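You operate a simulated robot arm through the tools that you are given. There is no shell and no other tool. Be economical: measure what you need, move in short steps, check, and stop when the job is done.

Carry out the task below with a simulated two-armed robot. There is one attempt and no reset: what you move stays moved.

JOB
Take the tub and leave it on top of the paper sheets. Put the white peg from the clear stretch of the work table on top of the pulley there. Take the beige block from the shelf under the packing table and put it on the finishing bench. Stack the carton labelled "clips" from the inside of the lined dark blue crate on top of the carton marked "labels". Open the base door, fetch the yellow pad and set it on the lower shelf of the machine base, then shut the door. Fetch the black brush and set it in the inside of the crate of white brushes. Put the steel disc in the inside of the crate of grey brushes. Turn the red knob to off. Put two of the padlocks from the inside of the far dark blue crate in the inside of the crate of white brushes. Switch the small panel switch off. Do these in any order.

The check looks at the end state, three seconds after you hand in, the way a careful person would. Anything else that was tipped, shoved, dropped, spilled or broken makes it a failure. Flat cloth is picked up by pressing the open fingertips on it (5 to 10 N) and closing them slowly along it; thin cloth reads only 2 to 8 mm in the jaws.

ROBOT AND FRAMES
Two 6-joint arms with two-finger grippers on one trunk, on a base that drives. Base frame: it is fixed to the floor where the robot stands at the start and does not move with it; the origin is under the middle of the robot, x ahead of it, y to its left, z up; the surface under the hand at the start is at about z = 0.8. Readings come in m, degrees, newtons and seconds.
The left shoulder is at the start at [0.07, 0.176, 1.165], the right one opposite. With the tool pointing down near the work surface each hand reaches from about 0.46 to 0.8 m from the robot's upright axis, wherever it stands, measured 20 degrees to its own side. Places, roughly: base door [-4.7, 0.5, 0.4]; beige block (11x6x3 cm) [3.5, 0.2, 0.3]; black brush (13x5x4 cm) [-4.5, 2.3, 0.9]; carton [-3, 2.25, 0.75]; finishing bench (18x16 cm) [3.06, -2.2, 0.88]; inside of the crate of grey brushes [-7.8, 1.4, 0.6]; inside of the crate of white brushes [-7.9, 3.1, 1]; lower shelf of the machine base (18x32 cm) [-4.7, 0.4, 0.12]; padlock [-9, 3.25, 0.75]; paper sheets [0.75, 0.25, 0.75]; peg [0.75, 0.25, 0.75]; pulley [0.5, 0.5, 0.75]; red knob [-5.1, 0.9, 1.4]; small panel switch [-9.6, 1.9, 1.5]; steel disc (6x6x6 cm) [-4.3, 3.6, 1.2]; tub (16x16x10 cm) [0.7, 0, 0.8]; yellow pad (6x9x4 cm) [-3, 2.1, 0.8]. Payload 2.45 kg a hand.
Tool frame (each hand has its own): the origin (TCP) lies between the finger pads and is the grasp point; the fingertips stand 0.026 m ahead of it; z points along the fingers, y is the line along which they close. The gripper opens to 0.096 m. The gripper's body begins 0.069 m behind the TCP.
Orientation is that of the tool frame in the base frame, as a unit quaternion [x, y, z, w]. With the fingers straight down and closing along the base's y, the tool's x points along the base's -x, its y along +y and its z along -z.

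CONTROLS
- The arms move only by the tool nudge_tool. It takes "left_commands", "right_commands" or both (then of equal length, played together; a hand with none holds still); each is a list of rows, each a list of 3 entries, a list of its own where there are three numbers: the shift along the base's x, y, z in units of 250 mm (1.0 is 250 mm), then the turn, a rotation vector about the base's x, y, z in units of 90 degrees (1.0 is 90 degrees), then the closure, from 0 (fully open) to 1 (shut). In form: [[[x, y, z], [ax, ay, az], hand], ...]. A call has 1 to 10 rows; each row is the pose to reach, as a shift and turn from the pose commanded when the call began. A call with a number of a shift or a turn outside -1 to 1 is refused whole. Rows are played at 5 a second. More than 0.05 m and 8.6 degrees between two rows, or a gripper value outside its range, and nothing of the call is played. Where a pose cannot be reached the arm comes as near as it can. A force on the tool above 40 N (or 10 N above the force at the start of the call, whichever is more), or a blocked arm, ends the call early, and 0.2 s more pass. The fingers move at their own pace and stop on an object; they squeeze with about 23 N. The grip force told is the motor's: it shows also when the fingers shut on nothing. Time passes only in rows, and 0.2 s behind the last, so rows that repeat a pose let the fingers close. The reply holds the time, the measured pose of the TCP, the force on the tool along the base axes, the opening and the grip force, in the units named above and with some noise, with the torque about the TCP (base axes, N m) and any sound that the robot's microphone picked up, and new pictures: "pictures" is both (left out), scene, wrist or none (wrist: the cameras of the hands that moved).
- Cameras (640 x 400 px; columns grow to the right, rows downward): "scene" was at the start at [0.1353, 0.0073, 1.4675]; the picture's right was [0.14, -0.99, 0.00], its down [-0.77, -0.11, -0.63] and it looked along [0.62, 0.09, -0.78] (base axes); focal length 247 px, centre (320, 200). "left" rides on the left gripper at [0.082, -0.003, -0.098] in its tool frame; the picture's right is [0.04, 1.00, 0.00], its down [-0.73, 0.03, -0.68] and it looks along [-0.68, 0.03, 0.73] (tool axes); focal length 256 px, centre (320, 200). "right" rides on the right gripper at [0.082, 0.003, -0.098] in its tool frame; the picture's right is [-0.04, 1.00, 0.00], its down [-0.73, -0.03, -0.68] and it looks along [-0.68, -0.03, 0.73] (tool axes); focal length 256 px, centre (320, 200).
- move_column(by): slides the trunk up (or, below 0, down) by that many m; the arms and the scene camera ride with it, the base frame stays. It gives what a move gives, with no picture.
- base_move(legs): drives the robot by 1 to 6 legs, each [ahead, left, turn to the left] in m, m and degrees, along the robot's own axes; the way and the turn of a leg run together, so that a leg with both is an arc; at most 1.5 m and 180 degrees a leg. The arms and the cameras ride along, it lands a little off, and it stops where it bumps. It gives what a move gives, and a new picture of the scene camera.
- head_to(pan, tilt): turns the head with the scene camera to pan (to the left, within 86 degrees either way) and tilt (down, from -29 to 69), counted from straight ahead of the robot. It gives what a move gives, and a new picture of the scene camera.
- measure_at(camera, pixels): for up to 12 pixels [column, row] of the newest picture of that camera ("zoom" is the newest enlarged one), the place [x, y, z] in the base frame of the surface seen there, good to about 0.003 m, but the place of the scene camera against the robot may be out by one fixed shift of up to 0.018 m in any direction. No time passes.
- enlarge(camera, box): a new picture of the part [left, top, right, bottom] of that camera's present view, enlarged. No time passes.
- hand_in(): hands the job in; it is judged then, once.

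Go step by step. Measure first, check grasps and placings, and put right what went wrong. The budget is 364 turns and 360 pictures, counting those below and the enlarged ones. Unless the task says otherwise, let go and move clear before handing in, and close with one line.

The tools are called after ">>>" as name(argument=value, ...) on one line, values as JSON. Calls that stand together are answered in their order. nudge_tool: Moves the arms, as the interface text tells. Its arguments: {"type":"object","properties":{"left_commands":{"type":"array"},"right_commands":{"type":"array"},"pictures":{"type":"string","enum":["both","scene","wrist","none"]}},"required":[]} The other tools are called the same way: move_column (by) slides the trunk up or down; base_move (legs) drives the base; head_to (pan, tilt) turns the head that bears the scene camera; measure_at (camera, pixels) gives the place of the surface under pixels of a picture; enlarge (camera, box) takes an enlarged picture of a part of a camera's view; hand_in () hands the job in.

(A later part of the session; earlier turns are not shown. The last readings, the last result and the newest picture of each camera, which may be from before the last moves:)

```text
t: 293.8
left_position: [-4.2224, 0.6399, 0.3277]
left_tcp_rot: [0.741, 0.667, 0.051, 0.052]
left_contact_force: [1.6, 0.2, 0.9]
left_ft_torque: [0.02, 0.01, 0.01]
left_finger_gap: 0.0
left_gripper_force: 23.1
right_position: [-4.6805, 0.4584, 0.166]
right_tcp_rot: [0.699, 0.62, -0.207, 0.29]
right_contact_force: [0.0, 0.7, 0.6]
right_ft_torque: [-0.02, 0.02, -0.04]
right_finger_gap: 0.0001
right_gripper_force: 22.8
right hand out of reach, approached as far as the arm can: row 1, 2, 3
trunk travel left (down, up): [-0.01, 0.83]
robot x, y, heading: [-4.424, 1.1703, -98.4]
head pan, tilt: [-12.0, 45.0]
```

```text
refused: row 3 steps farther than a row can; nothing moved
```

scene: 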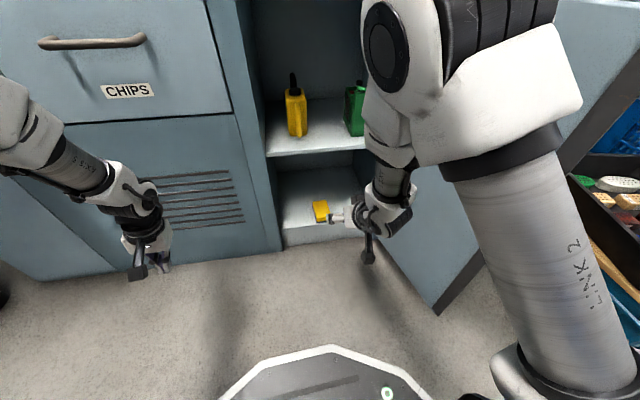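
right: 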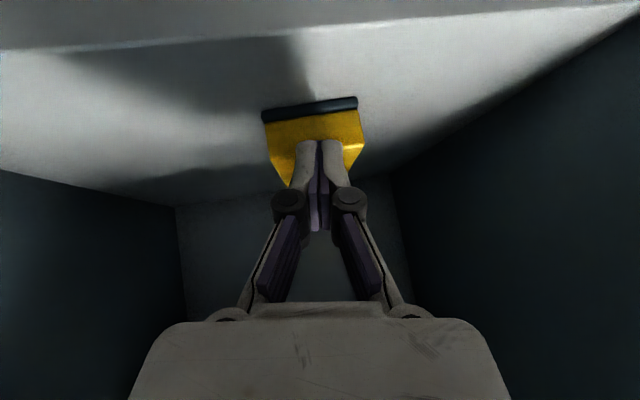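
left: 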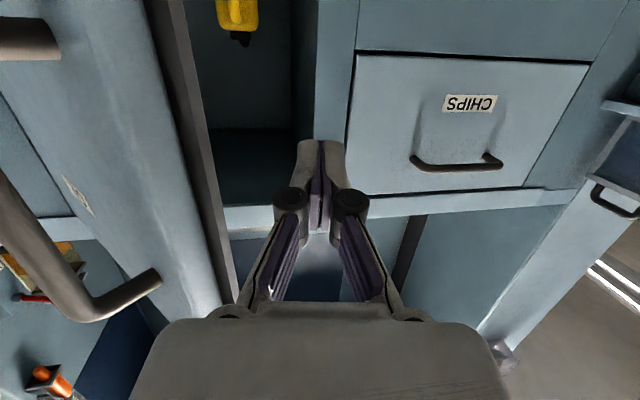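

The pad's rear is now at y 0.443, 5 cm inside the edge. I'll withdraw with smaller steps.

>>> nudge_tool(right_commands=[[[0, 0.16, 0.02], [0, 0, 0], 1], [[0, 0.32, 0.06], [0, 0, 0], 1], [[0, 0.46, 0.16], [0, 0, 0], 1], [[0, 0.59, 0.28], [0, 0, 0], 1], [[0, 0.7, 0.42], [0, 0, 0], 1], [[0, 0.82, 0.56], [0, 0, 0], 1], [[0, 0.92, 0.7], [0, 0, 0], 1], [[0, 0.92, 0.7], [0, 0, 0], 1]], pictures="wrist")

>>> base_move(legs=[[-0.5, 0, 0]])

```text
t: 295.6
left_position: [-4.2223, 0.6393, 0.3276]
left_tcp_rot: [0.741, 0.668, 0.049, 0.053]
left_contact_force: [-0.4, -0.2, 0.1]
left_ft_torque: [0.01, -0.01, 0.0]
left_finger_gap: 0.0001
left_gripper_force: 22.6
right_position: [-4.6832, 0.6877, 0.3407]
right_tcp_rot: [0.7, 0.619, -0.208, 0.29]
right_contact_force: [-0.6, -0.2, -0.3]
right_ft_torque: [-0.02, -0.03, 0.02]
right_finger_gap: 0.0004
right_gripper_force: 23.2
right hand out of reach, approached as far as the arm can: row 2, 3, 4, 5
trunk travel left (down, up): [-0.01, 0.83]
robot x, y, heading: [-4.4209, 1.1699, -98.6]
head pan, tilt: [-12.0, 45.0]
```

right: 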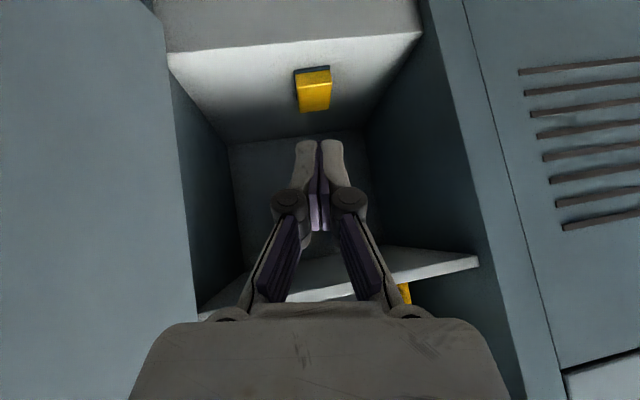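

```text
t: 298.5
left_position: [-4.1549, 1.1246, 0.3268]
left_tcp_rot: [0.745, 0.663, 0.05, 0.052]
left_contact_force: [0.3, -0.2, -0.3]
left_ft_torque: [-0.03, -0.01, -0.02]
left_finger_gap: 0.0002
left_gripper_force: 22.8
right_position: [-4.6144, 1.1773, 0.3403]
right_tcp_rot: [0.703, 0.615, -0.208, 0.29]
right_contact_force: [0.0, 0.7, 0.7]
right_ft_torque: [0.03, 0.01, -0.01]
right_finger_gap: 0.0002
right_gripper_force: 22.8
trunk travel left (down, up): [-0.01, 0.83]
robot x, y, heading: [-4.3424, 1.6575, -99.3]
head pan, tilt: [-12.0, 45.0]
```

scene: 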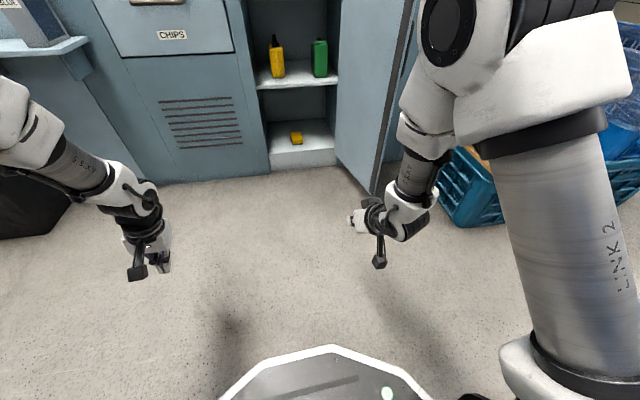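

The pad is on the lower shelf. To shut the door I'll raise the trunk and measure the door's free edge, so I can push it from its outer side.

>>> move_column(by=0.25)

>>> head_to(pan=-15, tilt=35)

```text
t: 301.1
left_position: [-4.1544, 1.1244, 0.5778]
left_tcp_rot: [0.745, 0.663, 0.05, 0.054]
left_contact_force: [0.4, 0.3, 0.2]
left_ft_torque: [-0.04, 0.05, -0.03]
left_finger_gap: 0.0001
left_gripper_force: 22.8
right_position: [-4.614, 1.178, 0.5903]
right_tcp_rot: [0.704, 0.614, -0.209, 0.289]
right_contact_force: [-0.1, -0.6, -0.1]
right_ft_torque: [0.02, -0.01, 0.03]
right_finger_gap: 0.0
right_gripper_force: 22.9
trunk travel left (down, up): [-0.26, 0.58]
robot x, y, heading: [-4.3459, 1.6542, -99.0]
head pan, tilt: [-12.0, 45.0]
```

```text
t: 301.8
left_position: [-4.1536, 1.1246, 0.5769]
left_tcp_rot: [0.745, 0.663, 0.05, 0.053]
left_contact_force: [-0.5, -0.1, 0.1]
left_ft_torque: [0.0, 0.0, 0.0]
left_finger_gap: 0.0
left_gripper_force: 23.1
right_position: [-4.6143, 1.1773, 0.5917]
right_tcp_rot: [0.703, 0.615, -0.208, 0.29]
right_contact_force: [0.9, -0.2, 0.1]
right_ft_torque: [-0.04, 0.01, -0.06]
right_finger_gap: 0.0003
right_gripper_force: 22.8
trunk travel left (down, up): [-0.26, 0.58]
robot x, y, heading: [-4.3509, 1.656, -98.9]
head pan, tilt: [-15.0, 35.0]
```

scene: 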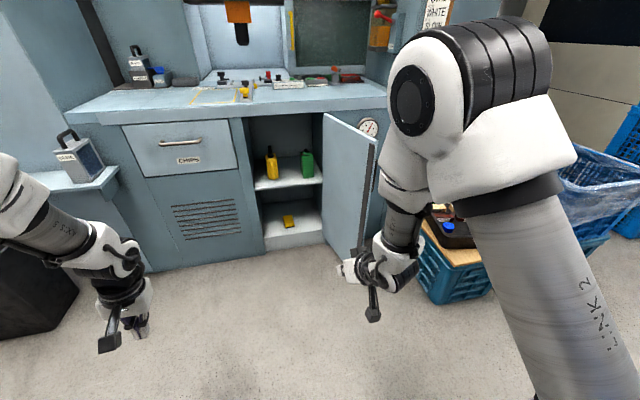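

>>> measure_at(camera="scene", pixels=[[372, 150], [365, 190], [360, 230], [340, 180], [368, 128], [425, 270]])

>>> base_move(legs=[[0, -0.3, 0]])

```text
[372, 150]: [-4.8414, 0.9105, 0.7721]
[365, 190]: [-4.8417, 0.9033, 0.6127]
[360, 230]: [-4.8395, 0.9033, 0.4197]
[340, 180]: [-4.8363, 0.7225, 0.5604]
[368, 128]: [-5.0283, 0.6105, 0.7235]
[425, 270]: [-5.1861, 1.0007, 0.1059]
```

```text
t: 303.9
left_position: [-4.4505, 1.1714, 0.5779]
left_tcp_rot: [0.747, 0.661, 0.05, 0.052]
left_contact_force: [-0.1, 0.2, 0.2]
left_ft_torque: [0.0, 0.0, -0.02]
left_finger_gap: 0.0
left_gripper_force: 23.5
right_position: [-4.9116, 1.2267, 0.5917]
right_tcp_rot: [0.705, 0.613, -0.209, 0.289]
right_contact_force: [-0.5, 0.3, -0.4]
right_ft_torque: [0.01, 0.01, -0.02]
right_finger_gap: 0.0001
right_gripper_force: 23.3
trunk travel left (down, up): [-0.26, 0.58]
robot x, y, heading: [-4.6401, 1.7037, -99.3]
head pan, tilt: [-15.0, 35.0]
```

scene: 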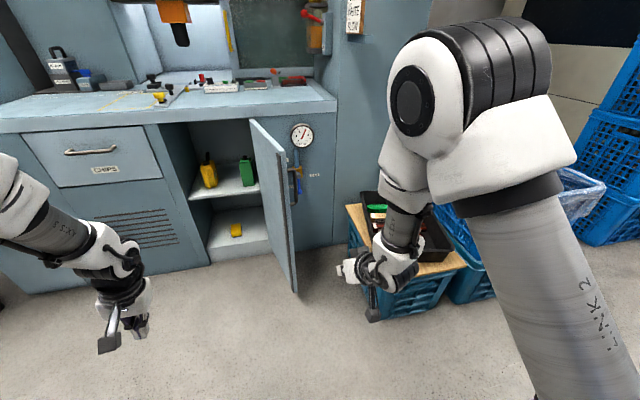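

The door is at 90° with its free edge at (-4.84, 0.91). I'll bring the right hand in on its outer (west) side.

>>> base_move(legs=[[0, -0.03, 0], [0.34, 0, 0]])

```text
t: 306.5
left_position: [-4.5325, 0.8473, 0.5765]
left_tcp_rot: [0.746, 0.662, 0.049, 0.053]
left_contact_force: [-0.3, -0.6, 0.1]
left_ft_torque: [-0.01, 0.02, 0.01]
left_finger_gap: 0.0
left_gripper_force: 23.0
right_position: [-4.9934, 0.9012, 0.5906]
right_tcp_rot: [0.704, 0.614, -0.209, 0.289]
right_contact_force: [-0.7, 0.6, -0.9]
right_ft_torque: [-0.02, -0.02, 0.01]
right_finger_gap: 0.0
right_gripper_force: 23.0
trunk travel left (down, up): [-0.26, 0.58]
robot x, y, heading: [-4.725, 1.3792, -99.1]
head pan, tilt: [-15.0, 35.0]
```

scene: 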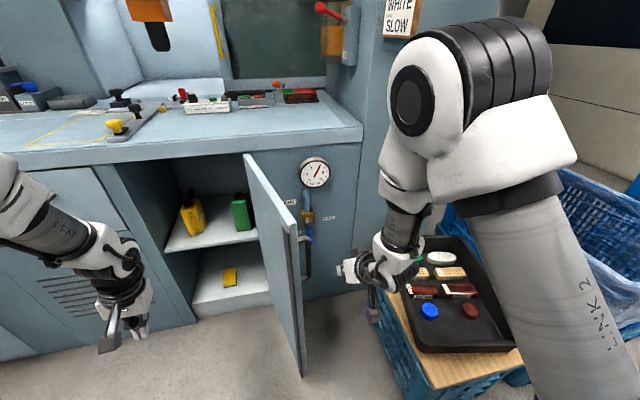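

I'll sweep the door shut by moving the base along the closing arc, first half.

>>> base_move(legs=[[-0.008, 0.118, 0], [-0.016, 0.11, 0], [0.03, 0.108, 0]])

```text
t: 309.3
left_position: [-4.2029, 0.7857, 0.5771]
left_tcp_rot: [0.747, 0.661, 0.049, 0.053]
left_contact_force: [0.1, 0.2, -0.3]
left_ft_torque: [0.04, 0.0, 0.02]
left_finger_gap: 0.0
left_gripper_force: 23.3
right_position: [-4.6624, 0.8403, 0.5903]
right_tcp_rot: [0.705, 0.613, -0.211, 0.289]
right_contact_force: [0.3, -0.4, -0.5]
right_ft_torque: [0.0, 0.0, -0.02]
right_finger_gap: 0.0
right_gripper_force: 22.8
trunk travel left (down, up): [-0.26, 0.58]
robot x, y, heading: [-4.3903, 1.3156, -99.6]
head pan, tilt: [-15.0, 35.0]
```

scene: 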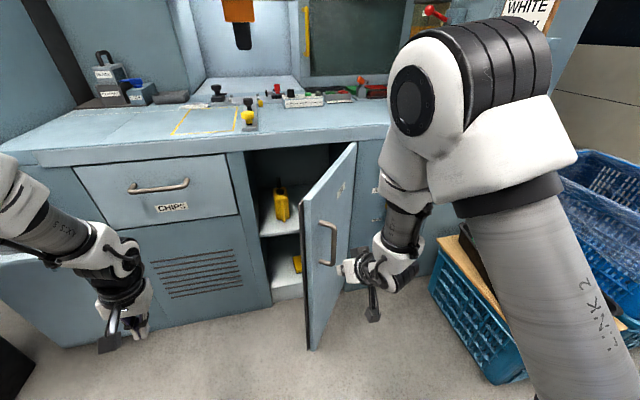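

Working: the door is at about 50°. I'll continue the arc.

>>> base_move(legs=[[0.064, 0.09, 0], [0.092, 0.063, 0]])

```text
t: 311.3
left_position: [-4.0753, 0.6053, 0.5775]
left_tcp_rot: [0.748, 0.66, 0.049, 0.053]
left_contact_force: [-0.6, 0.7, 0.4]
left_ft_torque: [-0.01, 0.04, -0.04]
left_finger_gap: 0.0001
left_gripper_force: 22.9
right_position: [-4.536, 0.6615, 0.5902]
right_tcp_rot: [0.706, 0.612, -0.211, 0.288]
right_contact_force: [0.7, -1.1, -0.4]
right_ft_torque: [0.0, 0.01, -0.03]
right_finger_gap: 0.0
right_gripper_force: 22.9
trunk travel left (down, up): [-0.26, 0.58]
robot x, y, heading: [-4.2652, 1.1397, -99.2]
head pan, tilt: [-15.0, 35.0]
```

scene: 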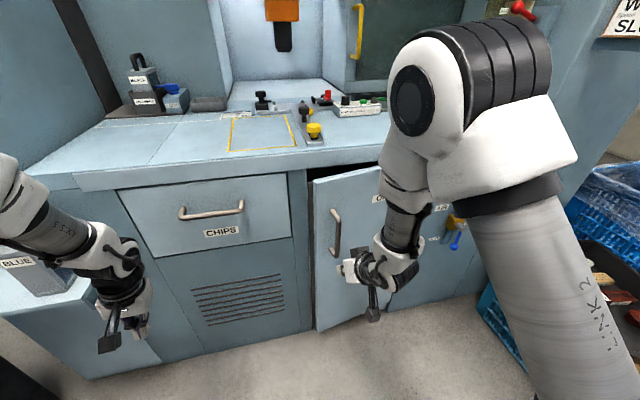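

Nearly shut. I'll do the final push with the right arm only, to spare the left hand.

>>> nudge_tool(right_commands=[[[0, -0.1, 0], [0, 0, 0], 1], [[0, -0.2, 0], [0, 0, 0], 1], [[0.01, -0.28, 0], [0, 0, 0], 1], [[0.02, -0.36, 0], [0, 0, 0], 1], [[0.03, -0.42, 0], [0, 0, 0], 1], [[0.03, -0.48, 0], [0, 0, 0], 1]], pictures="both")

```text
t: 312.7
left_position: [-4.0766, 0.6049, 0.5766]
left_tcp_rot: [0.748, 0.66, 0.049, 0.053]
left_contact_force: [0.0, -0.3, 0.4]
left_ft_torque: [-0.01, 0.0, -0.03]
left_finger_gap: 0.0002
left_gripper_force: 23.3
right_position: [-4.5273, 0.5424, 0.5905]
right_tcp_rot: [0.705, 0.613, -0.211, 0.288]
right_contact_force: [7.9, 4.3, -0.4]
right_ft_torque: [-0.07, 0.07, 0.0]
right_finger_gap: 0.0
right_gripper_force: 23.2
trunk travel left (down, up): [-0.26, 0.58]
robot x, y, heading: [-4.262, 1.1437, -99.6]
head pan, tilt: [-15.0, 35.0]
```

scene: 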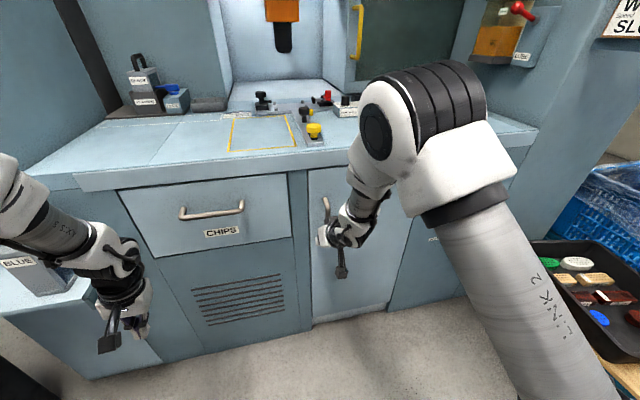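
right: 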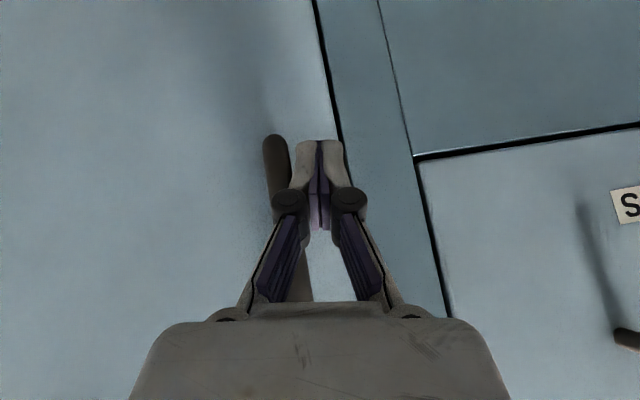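

It looks nearly flush. I'll push a little more until force builds.

>>> nudge_tool(right_commands=[[[0.02, -0.04, 0], [0, 0, 0], 1], [[0.02, -0.08, 0], [0, 0, 0], 1], [[0.02, -0.11, 0], [0, 0, 0], 1], [[0.02, -0.14, 0], [0, 0, 0], 1], [[0.02, -0.14, 0], [0, 0, 0], 1]], pictures="wrist")

>>> measure_at(camera="right", pixels=[[310, 60], [345, 60], [200, 60], [100, 100], [240, 30]])

```text
t: 313.5
left_position: [-4.0763, 0.6071, 0.5798]
left_tcp_rot: [0.748, 0.659, 0.047, 0.054]
left_contact_force: [-0.1, 0.2, 0.6]
left_ft_torque: [0.0, -0.04, -0.01]
left_finger_gap: 0.0002
left_gripper_force: 22.3
right_position: [-4.5228, 0.5233, 0.5894]
right_tcp_rot: [0.707, 0.612, -0.21, 0.286]
right_contact_force: [4.8, 21.2, 11.4]
right_ft_torque: [-1.64, 0.67, -0.63]
right_finger_gap: 0.0
right_gripper_force: 22.8
trunk travel left (down, up): [-0.26, 0.58]
robot x, y, heading: [-4.2603, 1.1414, -99.9]
head pan, tilt: [-15.0, 35.0]
stopped in row 3 (right hand): the force on the tool passed its limit at 51 N (the readings are from after the stop); the commanded pose is now the measured one
```

right: 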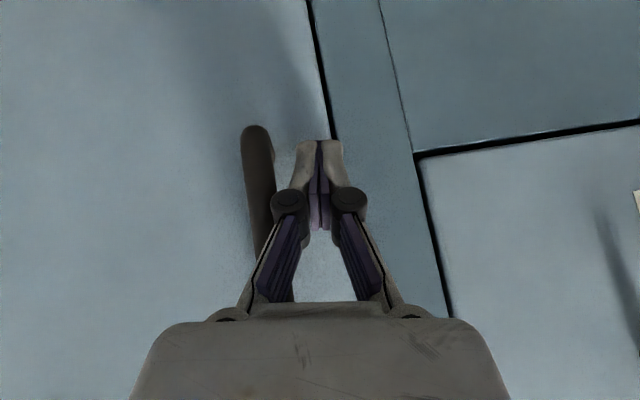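

```text
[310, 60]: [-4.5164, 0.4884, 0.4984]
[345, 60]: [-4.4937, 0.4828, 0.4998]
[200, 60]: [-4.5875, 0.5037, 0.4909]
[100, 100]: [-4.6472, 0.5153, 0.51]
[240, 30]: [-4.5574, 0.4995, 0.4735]
```

The door is flush with its frame, so it's shut. I'll back off, raise the trunk and look at the panel with the red knob.

>>> base_move(legs=[[-0.4, 0, 0]])

>>> move_column(by=0.4)

>>> head_to(pan=-35, tilt=8)

```text
t: 316.0
left_position: [-4.0089, 1.0035, 0.5775]
left_tcp_rot: [0.748, 0.66, 0.048, 0.053]
left_contact_force: [-0.8, 0.4, -1.0]
left_ft_torque: [0.0, -0.01, -0.02]
left_finger_gap: 0.0
left_gripper_force: 22.9
right_position: [-4.4557, 0.9201, 0.5875]
right_tcp_rot: [0.707, 0.613, -0.208, 0.285]
right_contact_force: [-0.1, 0.4, 0.2]
right_ft_torque: [0.0, 0.01, -0.03]
right_finger_gap: 0.0
right_gripper_force: 23.3
trunk travel left (down, up): [-0.26, 0.58]
robot x, y, heading: [-4.1971, 1.5421, -99.3]
head pan, tilt: [-15.0, 35.0]
```

scene: 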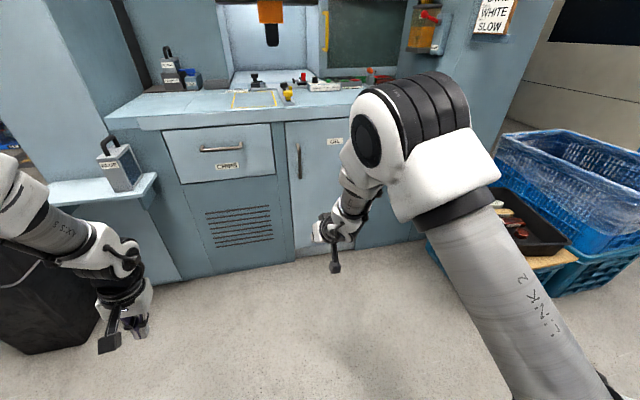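

```text
t: 319.9
left_position: [-4.0091, 1.0041, 0.9776]
left_tcp_rot: [0.748, 0.66, 0.049, 0.053]
left_contact_force: [-0.4, -0.5, 0.6]
left_ft_torque: [0.02, -0.01, -0.05]
left_finger_gap: 0.0
left_gripper_force: 23.0
right_position: [-4.4558, 0.918, 0.9867]
right_tcp_rot: [0.708, 0.612, -0.208, 0.284]
right_contact_force: [-0.9, -0.4, 0.8]
right_ft_torque: [0.02, -0.03, -0.01]
right_finger_gap: 0.0
right_gripper_force: 22.7
trunk travel left (down, up): [-0.66, 0.18]
robot x, y, heading: [-4.1951, 1.5342, -99.4]
head pan, tilt: [-15.0, 35.0]
```

```text
t: 320.8
left_position: [-4.0092, 1.0041, 0.9778]
left_tcp_rot: [0.748, 0.659, 0.05, 0.054]
left_contact_force: [-0.6, -0.3, -0.2]
left_ft_torque: [-0.01, -0.03, 0.0]
left_finger_gap: 0.0
left_gripper_force: 22.8
right_position: [-4.4549, 0.9181, 0.9865]
right_tcp_rot: [0.708, 0.612, -0.208, 0.284]
right_contact_force: [-0.2, 0.9, -0.1]
right_ft_torque: [0.03, 0.0, -0.02]
right_finger_gap: 0.0001
right_gripper_force: 23.1
trunk travel left (down, up): [-0.66, 0.18]
robot x, y, heading: [-4.1956, 1.5394, -99.5]
head pan, tilt: [-35.0, 8.0]
```

scene: 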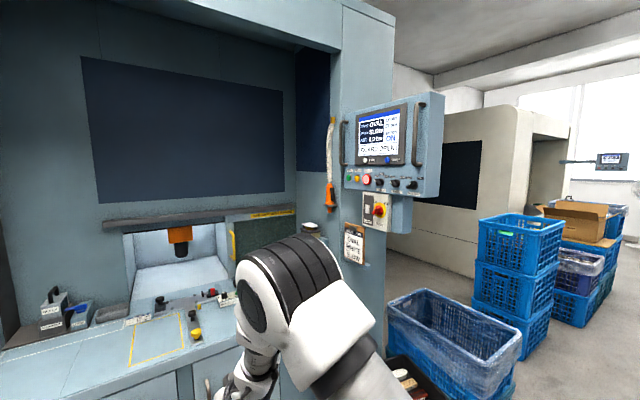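

>>> enlarge(camera="scene", box=[335, 160, 425, 240])

>>> measure_at(camera="scene", pixels=[[380, 210], [370, 200], [390, 195], [388, 222], [366, 228], [405, 215], [352, 170], [435, 190]])

```text
5.00 times, centred on (380, 200) of scene
```

zoom: 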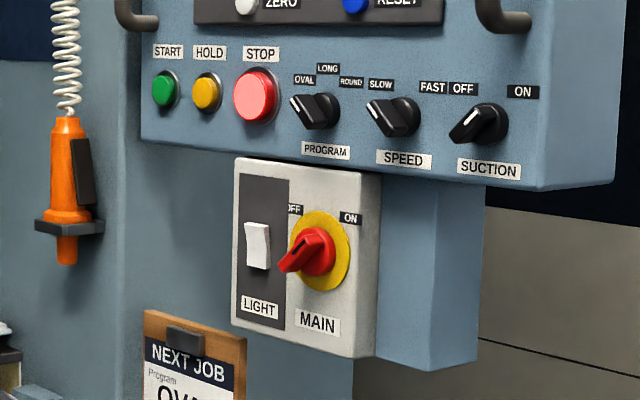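

```text
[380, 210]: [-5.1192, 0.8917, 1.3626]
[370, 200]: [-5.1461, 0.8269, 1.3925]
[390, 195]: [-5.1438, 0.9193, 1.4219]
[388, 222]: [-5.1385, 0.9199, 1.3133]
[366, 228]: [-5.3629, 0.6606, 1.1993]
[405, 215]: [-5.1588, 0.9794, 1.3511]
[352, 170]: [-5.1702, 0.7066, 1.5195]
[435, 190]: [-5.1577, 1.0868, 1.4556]
```

The red MAIN knob at (-5.12, 0.89, 1.36) points to ON (upper right); OFF is upper left. The box faces +x. I'll move forward a little, turn to face west and raise the trunk.

>>> base_move(legs=[[0.32, 0, 0], [0, 0, -80.6]])

>>> move_column(by=0.17)

>>> head_to(pan=15, tilt=10)

```text
t: 326.4
left_position: [-4.7549, 0.9544, 0.9766]
left_tcp_rot: [0.997, 0.009, 0.003, 0.073]
left_contact_force: [0.6, -0.7, -0.1]
left_ft_torque: [0.01, 0.01, 0.04]
left_finger_gap: 0.0002
left_gripper_force: 22.9
right_position: [-4.9022, 1.3841, 0.9874]
right_tcp_rot: [0.936, -0.001, -0.343, 0.078]
right_contact_force: [-0.1, 0.1, 0.4]
right_ft_torque: [0.02, 0.01, 0.02]
right_finger_gap: 0.0
right_gripper_force: 22.6
trunk travel left (down, up): [-0.66, 0.18]
robot x, y, heading: [-4.2545, 1.2184, 178.7]
head pan, tilt: [-35.0, 8.0]
```

scene: 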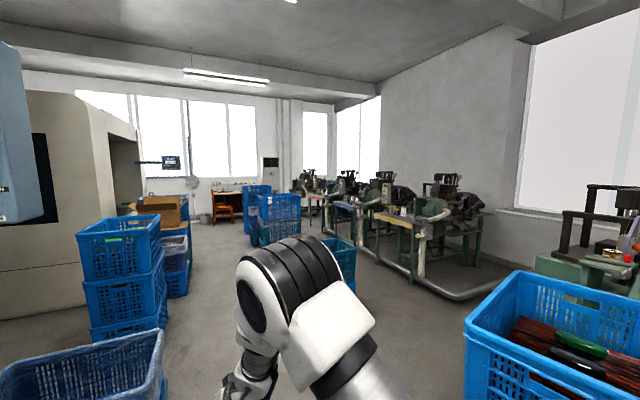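

```text
t: 328.4
left_position: [-4.7547, 0.9538, 1.1469]
left_tcp_rot: [0.997, 0.009, 0.002, 0.072]
left_contact_force: [0.8, -0.3, -0.9]
left_ft_torque: [0.0, 0.0, 0.0]
left_finger_gap: 0.0
left_gripper_force: 22.3
right_position: [-4.9027, 1.3833, 1.1568]
right_tcp_rot: [0.936, 0.0, -0.343, 0.08]
right_contact_force: [0.3, 0.2, 0.9]
right_ft_torque: [0.0, 0.0, 0.02]
right_finger_gap: 0.0
right_gripper_force: 22.9
trunk travel left (down, up): [-0.83, 0.01]
robot x, y, heading: [-4.2483, 1.2162, 178.6]
head pan, tilt: [-35.0, 8.0]
```

```text
t: 329.5
left_position: [-4.7537, 0.9553, 1.1472]
left_tcp_rot: [0.997, 0.009, 0.003, 0.073]
left_contact_force: [-0.2, -0.3, -0.4]
left_ft_torque: [0.04, 0.0, 0.0]
left_finger_gap: 0.0
left_gripper_force: 23.3
right_position: [-4.9017, 1.384, 1.1574]
right_tcp_rot: [0.936, -0.001, -0.343, 0.079]
right_contact_force: [0.1, -0.4, 0.1]
right_ft_torque: [-0.01, -0.01, -0.04]
right_finger_gap: 0.0
right_gripper_force: 23.0
trunk travel left (down, up): [-0.83, 0.01]
robot x, y, heading: [-4.2528, 1.2163, 178.8]
head pan, tilt: [15.0, 10.0]
```

scene: 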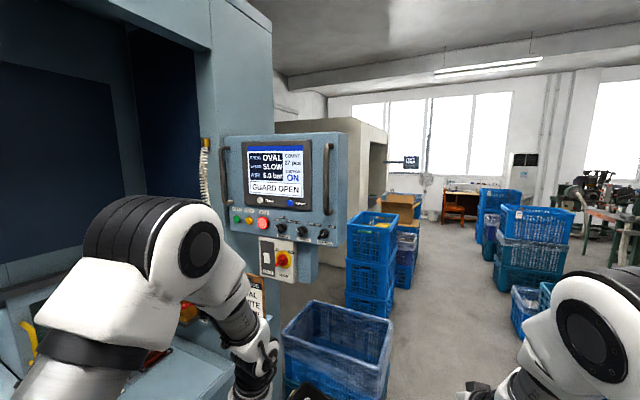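

>>> enlarge(camera="scene", box=[245, 205, 335, 295])

>>> measure_at(camera="scene", pixels=[[284, 261], [278, 262], [290, 258], [284, 245], [284, 275], [296, 260], [262, 242], [295, 245], [284, 252]])

```text
4.44 times, centred on (290, 250) of scene
```

zoom: 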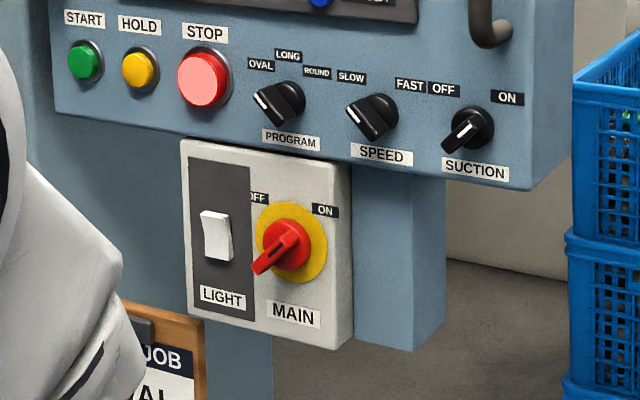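

```text
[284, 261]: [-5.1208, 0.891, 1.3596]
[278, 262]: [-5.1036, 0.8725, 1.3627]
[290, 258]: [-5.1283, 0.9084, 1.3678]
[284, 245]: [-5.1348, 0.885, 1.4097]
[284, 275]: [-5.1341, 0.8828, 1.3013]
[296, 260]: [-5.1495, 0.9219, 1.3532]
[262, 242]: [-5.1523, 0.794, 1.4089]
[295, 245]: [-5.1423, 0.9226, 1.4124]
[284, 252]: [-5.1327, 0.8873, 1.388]
```

The bar points from lower-left to upper-right (ON). I'll roll the left tool so its jaws lie across the bar, facing west, while rising toward the knob height.

>>> nudge_tool(left_commands=[[[-0.03, -0.03, 0.08], [-0.027, 0.076, -0.039], 0.8], [[-0.06, -0.06, 0.16], [-0.055, 0.152, -0.078], 0.6], [[-0.09, -0.09, 0.25], [-0.082, 0.229, -0.117], 0.55], [[-0.12, -0.12, 0.34], [-0.11, 0.305, -0.157], 0.55], [[-0.15, -0.15, 0.42], [-0.137, 0.381, -0.196], 0.55], [[-0.18, -0.18, 0.5], [-0.165, 0.457, -0.235], 0.55], [[-0.21, -0.2, 0.58], [-0.192, 0.533, -0.274], 0.55], [[-0.25, -0.23, 0.66], [-0.22, 0.61, -0.313], 0.55], [[-0.3, -0.26, 0.74], [-0.247, 0.686, -0.352], 0.55], [[-0.35, -0.29, 0.83], [-0.275, 0.762, -0.391], 0.55]], pictures="none")

>>> nudge_tool(left_commands=[[[-0.05, 0, 0], [-0.026, 0.073, -0.037], 0.55], [[-0.1, 0, 0], [-0.052, 0.145, -0.075], 0.55], [[-0.15, 0, 0], [-0.052, 0.145, -0.075], 0.55], [[-0.15, 0, 0], [-0.052, 0.145, -0.075], 0.55]], pictures="both")

```text
t: 331.7
left_position: [-4.8443, 0.88, 1.3523]
left_tcp_rot: [0.747, -0.235, -0.569, 0.248]
left_contact_force: [0.6, -1.0, -0.4]
left_ft_torque: [-0.02, 0.01, -0.01]
left_finger_gap: 0.0432
left_gripper_force: 0.0
right_position: [-4.9026, 1.3827, 1.1574]
right_tcp_rot: [0.936, 0.0, -0.343, 0.079]
right_contact_force: [0.1, -0.2, -0.4]
right_ft_torque: [0.0, 0.01, -0.01]
right_finger_gap: 0.0
right_gripper_force: 22.3
trunk travel left (down, up): [-0.83, 0.01]
robot x, y, heading: [-4.2457, 1.2161, 178.5]
head pan, tilt: [15.0, 10.0]
```

```text
t: 332.7
left_position: [-4.8791, 0.8834, 1.3547]
left_tcp_rot: [-0.652, 0.272, 0.654, -0.27]
left_contact_force: [0.4, -0.3, 0.0]
left_ft_torque: [0.01, -0.01, 0.0]
left_finger_gap: 0.0432
left_gripper_force: 0.0
right_position: [-4.9025, 1.3844, 1.1571]
right_tcp_rot: [0.936, -0.001, -0.344, 0.079]
right_contact_force: [-0.6, -1.2, -0.6]
right_ft_torque: [0.04, -0.02, 0.01]
right_finger_gap: 0.0
right_gripper_force: 23.2
trunk travel left (down, up): [-0.83, 0.01]
robot x, y, heading: [-4.2485, 1.2141, 178.6]
head pan, tilt: [15.0, 10.0]
```

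scene: 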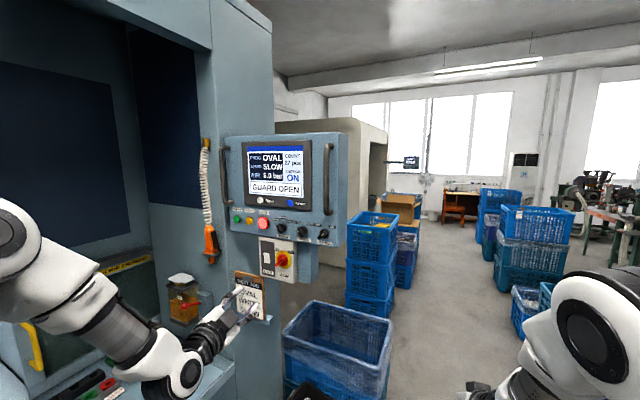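
left: 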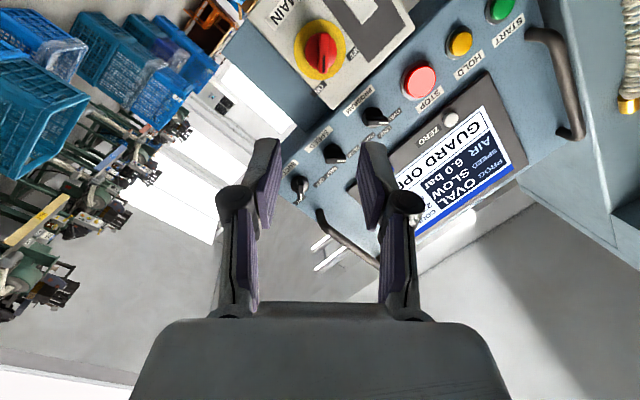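

The orientation is right: in the left wrist view the knob is at (320,52) with its bar running vertically between the jaws' plane. I'll measure and enlarge.

>>> measure_at(camera="left", pixels=[[321, 50], [316, 40], [324, 62], [319, 68], [300, 45], [340, 55], [345, 70], [322, 35], [365, 30]])

>>> enlarge(camera="left", box=[270, 0, 380, 100])

```text
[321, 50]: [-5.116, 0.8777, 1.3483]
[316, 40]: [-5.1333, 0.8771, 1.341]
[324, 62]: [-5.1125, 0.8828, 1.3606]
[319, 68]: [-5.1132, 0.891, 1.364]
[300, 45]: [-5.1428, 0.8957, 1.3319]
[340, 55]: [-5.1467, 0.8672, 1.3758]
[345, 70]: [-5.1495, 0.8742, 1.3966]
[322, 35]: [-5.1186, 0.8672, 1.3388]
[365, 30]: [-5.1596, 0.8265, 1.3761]
```

```text
4.00 times, centred on (325, 50) of left
```

zoom: 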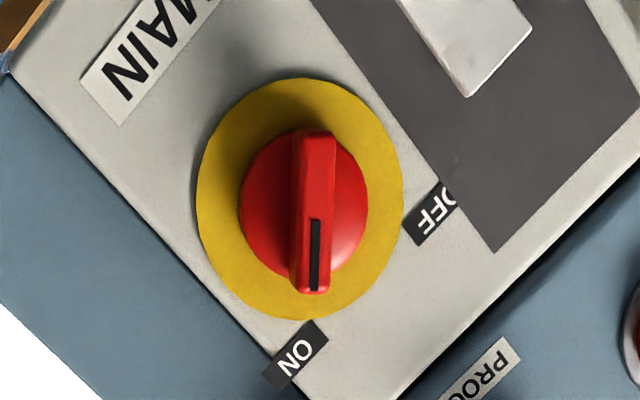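

The pointer reads ON and the bar stands 2 cm proud at x -5.112, centre (y 0.880, z 1.352). I'll drive 0.1 closer and then advance to grip the bar.

>>> base_move(legs=[[0.1, 0, 0]])

>>> nudge_tool(left_commands=[[[0, 0, 0], [0, 0, 0], 0.55]], pictures="wrist")

>>> enlarge(camera="left", box=[260, 20, 400, 200])

```text
t: 333.9
left_position: [-4.9728, 0.884, 1.3564]
left_tcp_rot: [-0.652, 0.271, 0.654, -0.271]
left_contact_force: [0.7, 0.1, 0.1]
left_ft_torque: [-0.01, -0.02, -0.04]
left_finger_gap: 0.0431
left_gripper_force: 0.1
right_position: [-4.997, 1.3862, 1.1603]
right_tcp_rot: [0.935, 0.0, -0.346, 0.08]
right_contact_force: [-0.1, -0.4, 0.2]
right_ft_torque: [0.04, 0.04, 0.0]
right_finger_gap: 0.0001
right_gripper_force: 23.1
trunk travel left (down, up): [-0.83, 0.01]
robot x, y, heading: [-4.3457, 1.2205, 178.9]
head pan, tilt: [15.0, 10.0]
```

scene: 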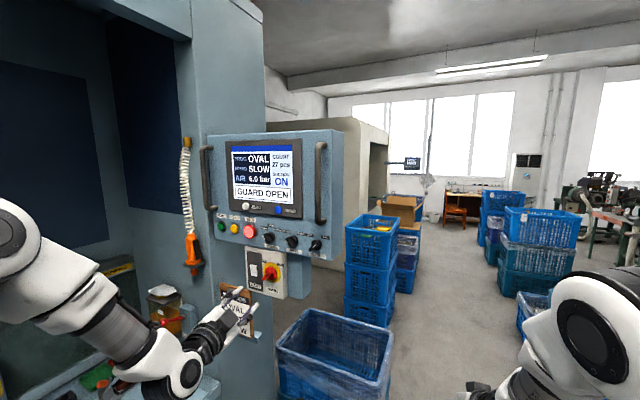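

```text
t: 334.3
left_position: [-4.9762, 0.8839, 1.3552]
left_tcp_rot: [-0.652, 0.271, 0.654, -0.271]
left_contact_force: [0.4, 0.3, 0.2]
left_ft_torque: [0.0, -0.01, -0.02]
left_finger_gap: 0.0429
left_gripper_force: 0.0
right_position: [-5.0002, 1.3841, 1.1577]
right_tcp_rot: [0.936, 0.0, -0.344, 0.078]
right_contact_force: [0.3, 0.8, 0.3]
right_ft_torque: [0.02, -0.02, -0.04]
right_finger_gap: 0.0
right_gripper_force: 23.1
trunk travel left (down, up): [-0.83, 0.01]
robot x, y, heading: [-4.3507, 1.2168, 178.6]
head pan, tilt: [15.0, 10.0]
```

left: 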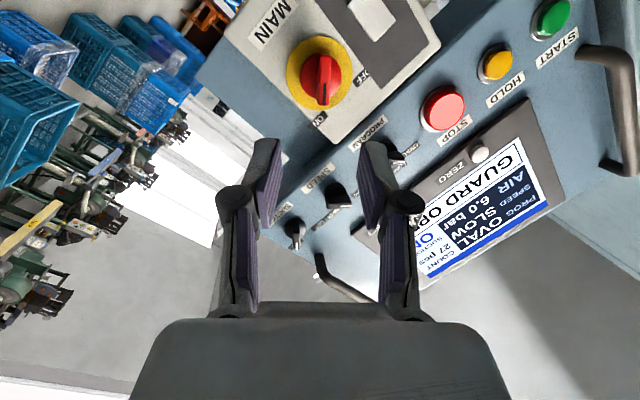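

```text
2.22 times, centred on (330, 110) of left
```

zoom: 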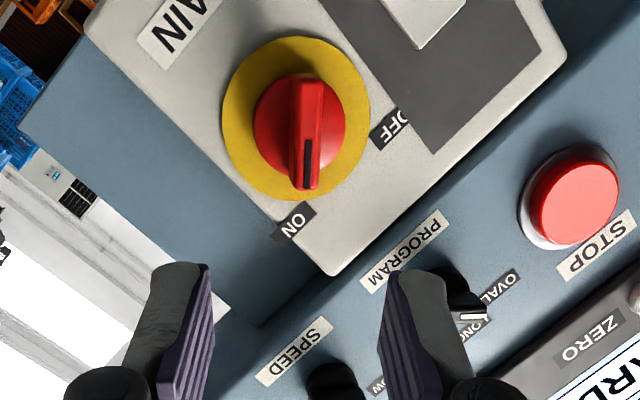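

>>> measure_at(camera="left", pixels=[[322, 65], [323, 80], [324, 98], [311, 80], [336, 78], [318, 60], [300, 95], [345, 100]])

```text
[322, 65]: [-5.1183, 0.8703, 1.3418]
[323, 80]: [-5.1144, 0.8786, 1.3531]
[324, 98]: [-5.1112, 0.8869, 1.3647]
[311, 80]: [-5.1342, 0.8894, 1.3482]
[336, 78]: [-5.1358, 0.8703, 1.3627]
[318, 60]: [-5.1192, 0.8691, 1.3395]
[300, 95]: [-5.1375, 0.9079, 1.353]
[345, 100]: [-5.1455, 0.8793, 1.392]
```

>>> nudge_tool(left_commands=[[[-0.15, -0.01, -0.006], [0, 0, 0], 0.55], [[-0.3, -0.02, -0.006], [0, 0, 0], 0.55], [[-0.42, -0.02, -0.006], [0, 0, 0], 0.55], [[-0.5, -0.02, -0.006], [0, 0, 0], 0.55], [[-0.5, -0.02, -0.006], [0, 0, 0], 0.55]], pictures="wrist")

```text
t: 335.5
left_position: [-5.1041, 0.8777, 1.3562]
left_tcp_rot: [-0.653, 0.271, 0.654, -0.27]
left_contact_force: [-0.6, 0.2, -0.5]
left_ft_torque: [-0.03, 0.0, 0.03]
left_finger_gap: 0.0434
left_gripper_force: 0.2
right_position: [-5.0006, 1.3845, 1.1565]
right_tcp_rot: [0.936, 0.0, -0.343, 0.078]
right_contact_force: [1.0, -0.4, -0.5]
right_ft_torque: [-0.03, 0.03, 0.03]
right_finger_gap: 0.0001
right_gripper_force: 23.0
trunk travel left (down, up): [-0.83, 0.01]
robot x, y, heading: [-4.3474, 1.2157, 179.0]
head pan, tilt: [15.0, 10.0]
```

left: 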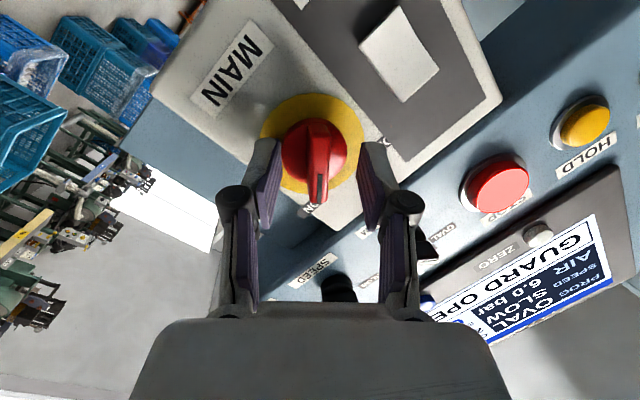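

The bar sits between the jaws. I'll close and then turn +90° about x in steps.

>>> nudge_tool(left_commands=[[[0, 0, 0], [0, 0, 0], 0.8], [[0, 0, 0], [0, 0, 0], 1], [[0, 0, 0], [0, 0, 0], 1], [[0, 0, 0], [0.09, 0, 0], 1], [[0, 0, 0], [0.18, 0, 0], 1], [[0, 0, 0], [0.27, 0, 0], 1], [[0, 0, 0], [0.36, 0, 0], 1], [[0, 0, 0], [0.45, 0, 0], 1], [[0, 0, 0], [0.54, 0, 0], 1]], pictures="wrist")

```text
t: 337.5
left_position: [-5.1018, 0.8789, 1.3544]
left_tcp_rot: [-0.705, -0.023, 0.709, 0.022]
left_contact_force: [-7.3, -0.9, 14.2]
left_ft_torque: [-0.18, -0.6, -0.45]
left_finger_gap: 0.0132
left_gripper_force: 39.8
right_position: [-5.0021, 1.3874, 1.1575]
right_tcp_rot: [0.936, 0.0, -0.343, 0.08]
right_contact_force: [-1.0, 0.7, 0.1]
right_ft_torque: [0.01, -0.01, 0.02]
right_finger_gap: 0.0
right_gripper_force: 22.7
trunk travel left (down, up): [-0.83, 0.01]
robot x, y, heading: [-4.3501, 1.2188, 178.5]
head pan, tilt: [15.0, 10.0]
```

left: 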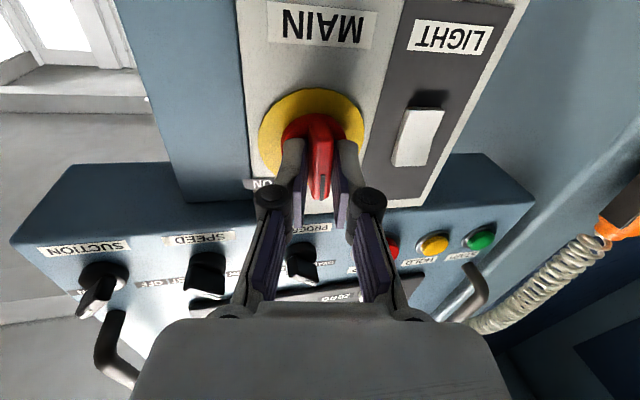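

Turning well (now vertical). I'll continue to a full 90°.

>>> nudge_tool(left_commands=[[[0, 0, 0], [0.09, 0, 0], 1], [[0, 0, 0], [0.18, 0, 0], 1], [[0, 0, 0], [0.27, 0, 0], 1], [[0, 0, 0], [0.36, 0, 0], 1], [[0, 0, 0], [0.45, 0, 0], 1], [[0, 0, 0], [0.47, 0, 0], 1], [[0, 0, 0], [0.47, 0, 0], 1]], pictures="wrist")

```text
t: 339.1
left_position: [-5.0998, 0.8795, 1.3534]
left_tcp_rot: [-0.65, -0.275, 0.652, 0.277]
left_contact_force: [5.5, 1.1, 8.6]
left_ft_torque: [-0.42, 0.25, -0.61]
left_finger_gap: 0.0122
left_gripper_force: 38.5
right_position: [-4.9982, 1.3867, 1.1575]
right_tcp_rot: [0.936, 0.0, -0.344, 0.079]
right_contact_force: [-0.2, 0.2, 0.5]
right_ft_torque: [-0.02, -0.02, 0.02]
right_finger_gap: 0.0
right_gripper_force: 23.0
trunk travel left (down, up): [-0.83, 0.01]
robot x, y, heading: [-4.3492, 1.2193, 178.8]
head pan, tilt: [15.0, 10.0]
```

left: 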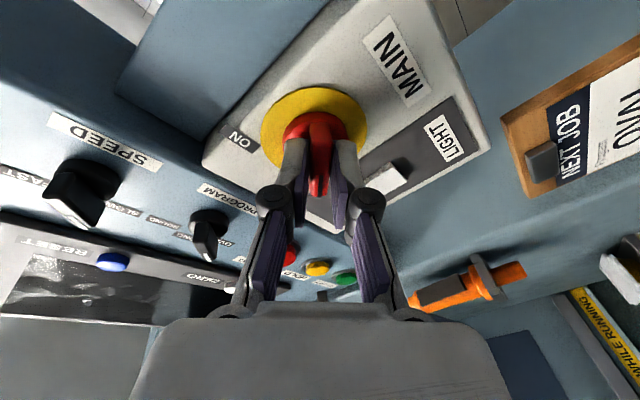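

The screen went dark, so MAIN is off. I'll open slightly and retreat straight back.

>>> nudge_tool(left_commands=[[[0, 0, 0], [0, 0, 0], 0.8], [[0, 0, 0], [0, 0, 0], 0.68], [[0.05, 0, 0], [0, 0, 0], 0.65], [[0.2, 0, 0], [0, 0, 0], 0.65], [[0.38, 0, 0], [0, 0, 0], 0.65], [[0.56, 0, 0], [0, 0, 0], 0.65], [[0.56, 0, 0], [0, 0, 0], 0.65]], pictures="both")

>>> enlarge(camera="scene", box=[190, 120, 350, 300])

```text
t: 340.7
left_position: [-4.9616, 0.8746, 1.3508]
left_tcp_rot: [-0.651, -0.275, 0.652, 0.276]
left_contact_force: [-0.2, 0.1, -0.4]
left_ft_torque: [-0.02, 0.06, 0.01]
left_finger_gap: 0.0336
left_gripper_force: 0.1
right_position: [-5.0011, 1.3844, 1.1557]
right_tcp_rot: [0.935, 0.0, -0.344, 0.079]
right_contact_force: [-0.5, -0.8, -0.8]
right_ft_torque: [0.0, 0.0, 0.02]
right_finger_gap: 0.0002
right_gripper_force: 23.4
trunk travel left (down, up): [-0.83, 0.01]
robot x, y, heading: [-4.3495, 1.2166, 178.8]
head pan, tilt: [15.0, 10.0]
```

scene: 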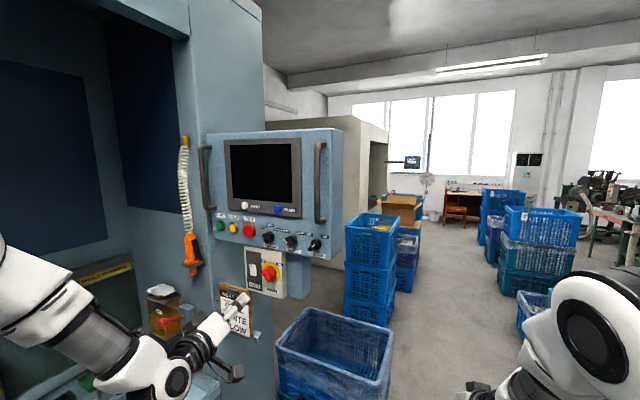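
left: 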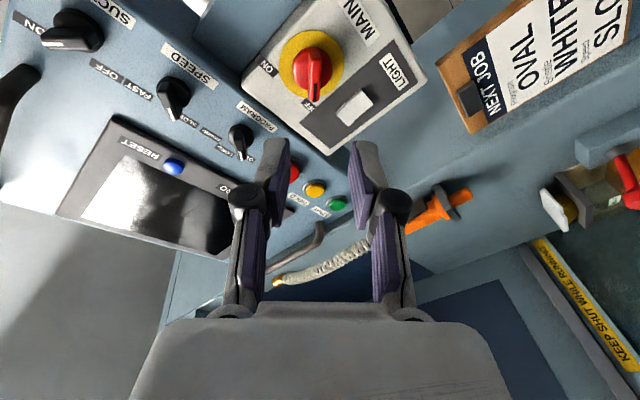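

```text
2.22 times, centred on (270, 210) of scene
```

zoom: 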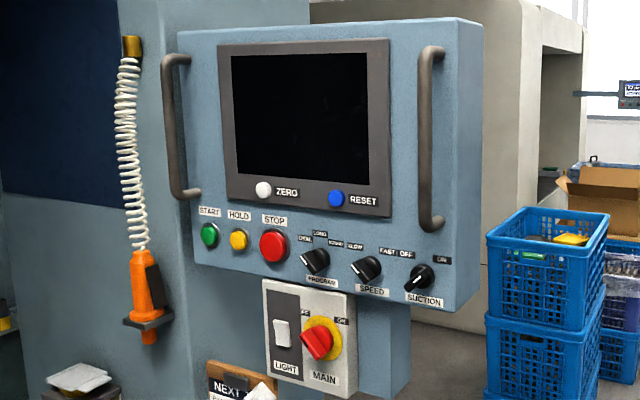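

MAIN now points to OFF. Next the black brush: I'll back off and restore both tools to pointing down.

>>> base_move(legs=[[-0.2, -0.1, 0]])

>>> nudge_tool(left_commands=[[[0, 0.03, -0.06], [-0.033, -0.078, -0.033], 0.5], [[0, 0.06, -0.12], [-0.066, -0.157, -0.066], 0.5], [[0, 0.1, -0.18], [-0.1, -0.235, -0.099], 0.5], [[0, 0.14, -0.25], [-0.133, -0.314, -0.132], 0.5], [[0, 0.18, -0.32], [-0.166, -0.392, -0.165], 0.5], [[0, 0.22, -0.4], [-0.2, -0.471, -0.198], 0.5], [[0, 0.26, -0.5], [-0.233, -0.55, -0.232], 0.5], [[0, 0.3, -0.6], [-0.266, -0.628, -0.265], 0.5], [[0, 0.34, -0.7], [-0.3, -0.706, -0.298], 0.5], [[0, 0.38, -0.8], [-0.333, -0.785, -0.331], 0.5]], right_commands=[[[0, 0, 0], [0.017, -0.075, 0], 0.5], [[0, 0, 0], [0.034, -0.15, 0], 0.5], [[0, 0, 0], [0.052, -0.224, 0], 0.5], [[0, 0, 0], [0.069, -0.3, 0], 0.5], [[0, 0, 0], [0.086, -0.373, 0], 0.5], [[0, 0, 0], [0.103, -0.448, 0], 0.5], [[0, 0, 0], [0.103, -0.448, 0], 0.5], [[0, 0, 0], [0.103, -0.448, 0], 0.5], [[0, 0, 0], [0.103, -0.448, 0], 0.5], [[0, 0, 0], [0.103, -0.448, 0], 0.5]], pictures="none")

>>> nudge_tool(left_commands=[[[0, 0, 0], [-0.033, -0.078, -0.033], 0.5], [[0, 0, 0], [-0.066, -0.157, -0.066], 0.5], [[0, 0, 0], [-0.066, -0.157, -0.066], 0.5]], pictures="none")

>>> head_to(pan=-50, tilt=25)

```text
t: 342.4
left_position: [-4.768, 0.9687, 1.3492]
left_tcp_rot: [0.652, 0.277, -0.651, -0.275]
left_contact_force: [-0.4, 0.4, -0.2]
left_ft_torque: [-0.03, 0.01, 0.0]
left_finger_gap: 0.0337
left_gripper_force: 0.0
right_position: [-4.8063, 1.4799, 1.1556]
right_tcp_rot: [0.936, 0.0, -0.343, 0.078]
right_contact_force: [0.5, 0.8, -0.5]
right_ft_torque: [0.03, 0.0, 0.01]
right_finger_gap: 0.0002
right_gripper_force: 23.3
trunk travel left (down, up): [-0.83, 0.01]
robot x, y, heading: [-4.1523, 1.3137, 178.6]
head pan, tilt: [15.0, 10.0]
```

scene: 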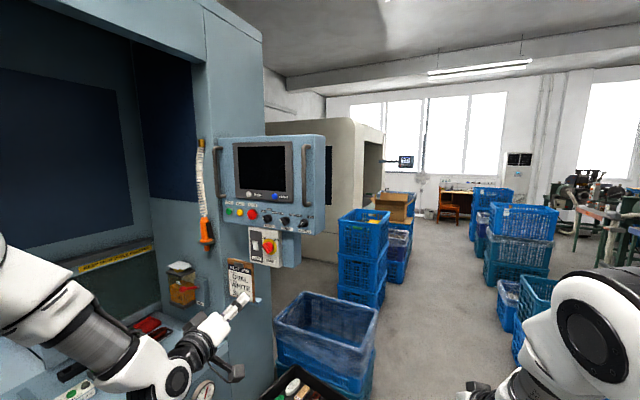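

```text
t: 344.6
left_position: [-4.7636, 1.1026, 1.1459]
left_tcp_rot: [0.989, 0.056, -0.124, -0.055]
left_contact_force: [0.2, -0.3, -0.3]
left_ft_torque: [0.02, -0.05, 0.02]
left_finger_gap: 0.048
left_gripper_force: 0.0
left hand out of reach, approached as far as the arm can: row 8, 9, 10
right_position: [-4.8082, 1.4855, 1.1529]
right_tcp_rot: [1.0, 0.0, 0.003, 0.002]
right_contact_force: [-1.0, 1.2, 0.2]
right_ft_torque: [-0.07, -0.04, -0.04]
right_finger_gap: 0.0477
right_gripper_force: 0.0
right hand out of reach, approached as far as the arm can: row 2, 3
trunk travel left (down, up): [-0.83, 0.01]
robot x, y, heading: [-4.1555, 1.3136, 178.6]
head pan, tilt: [15.0, 10.0]
```

```text
t: 345.4
left_position: [-4.7236, 1.1356, 1.1319]
left_tcp_rot: [0.999, -0.006, -0.027, -0.026]
left_contact_force: [-0.2, -0.2, 0.1]
left_ft_torque: [0.06, 0.01, 0.0]
left_finger_gap: 0.0478
left_gripper_force: 0.0
left hand out of reach, approached as far as the arm can: row 1, 2, 3
right_position: [-4.8048, 1.481, 1.157]
right_tcp_rot: [1.0, 0.0, 0.001, -0.001]
right_contact_force: [0.0, 0.3, 0.7]
right_ft_torque: [0.07, -0.02, 0.03]
right_finger_gap: 0.0478
right_gripper_force: 0.0
trunk travel left (down, up): [-0.83, 0.01]
robot x, y, heading: [-4.1541, 1.3151, 178.7]
head pan, tilt: [15.0, 10.0]
```

```text
t: 346.7
left_position: [-4.7238, 1.1352, 1.1337]
left_tcp_rot: [0.999, -0.007, -0.028, -0.026]
left_contact_force: [0.1, 0.0, -0.6]
left_ft_torque: [-0.03, -0.01, 0.01]
left_finger_gap: 0.0481
left_gripper_force: 0.3
right_position: [-4.8055, 1.4808, 1.1561]
right_tcp_rot: [1.0, 0.001, 0.002, 0.0]
right_contact_force: [-0.7, -0.2, -0.3]
right_ft_torque: [0.02, 0.02, -0.01]
right_finger_gap: 0.0478
right_gripper_force: 0.3
trunk travel left (down, up): [-0.83, 0.01]
robot x, y, heading: [-4.1527, 1.317, 178.6]
head pan, tilt: [-50.0, 25.0]
```

scene: 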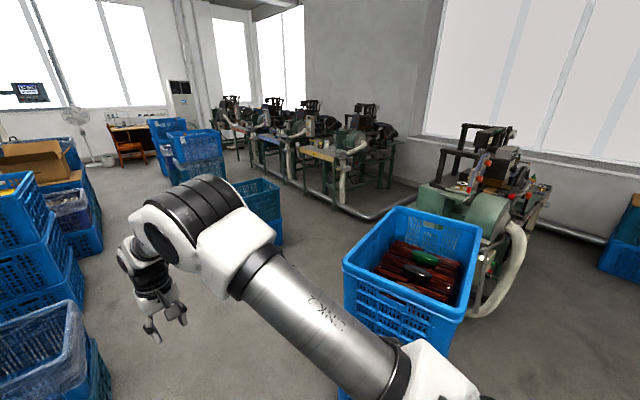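

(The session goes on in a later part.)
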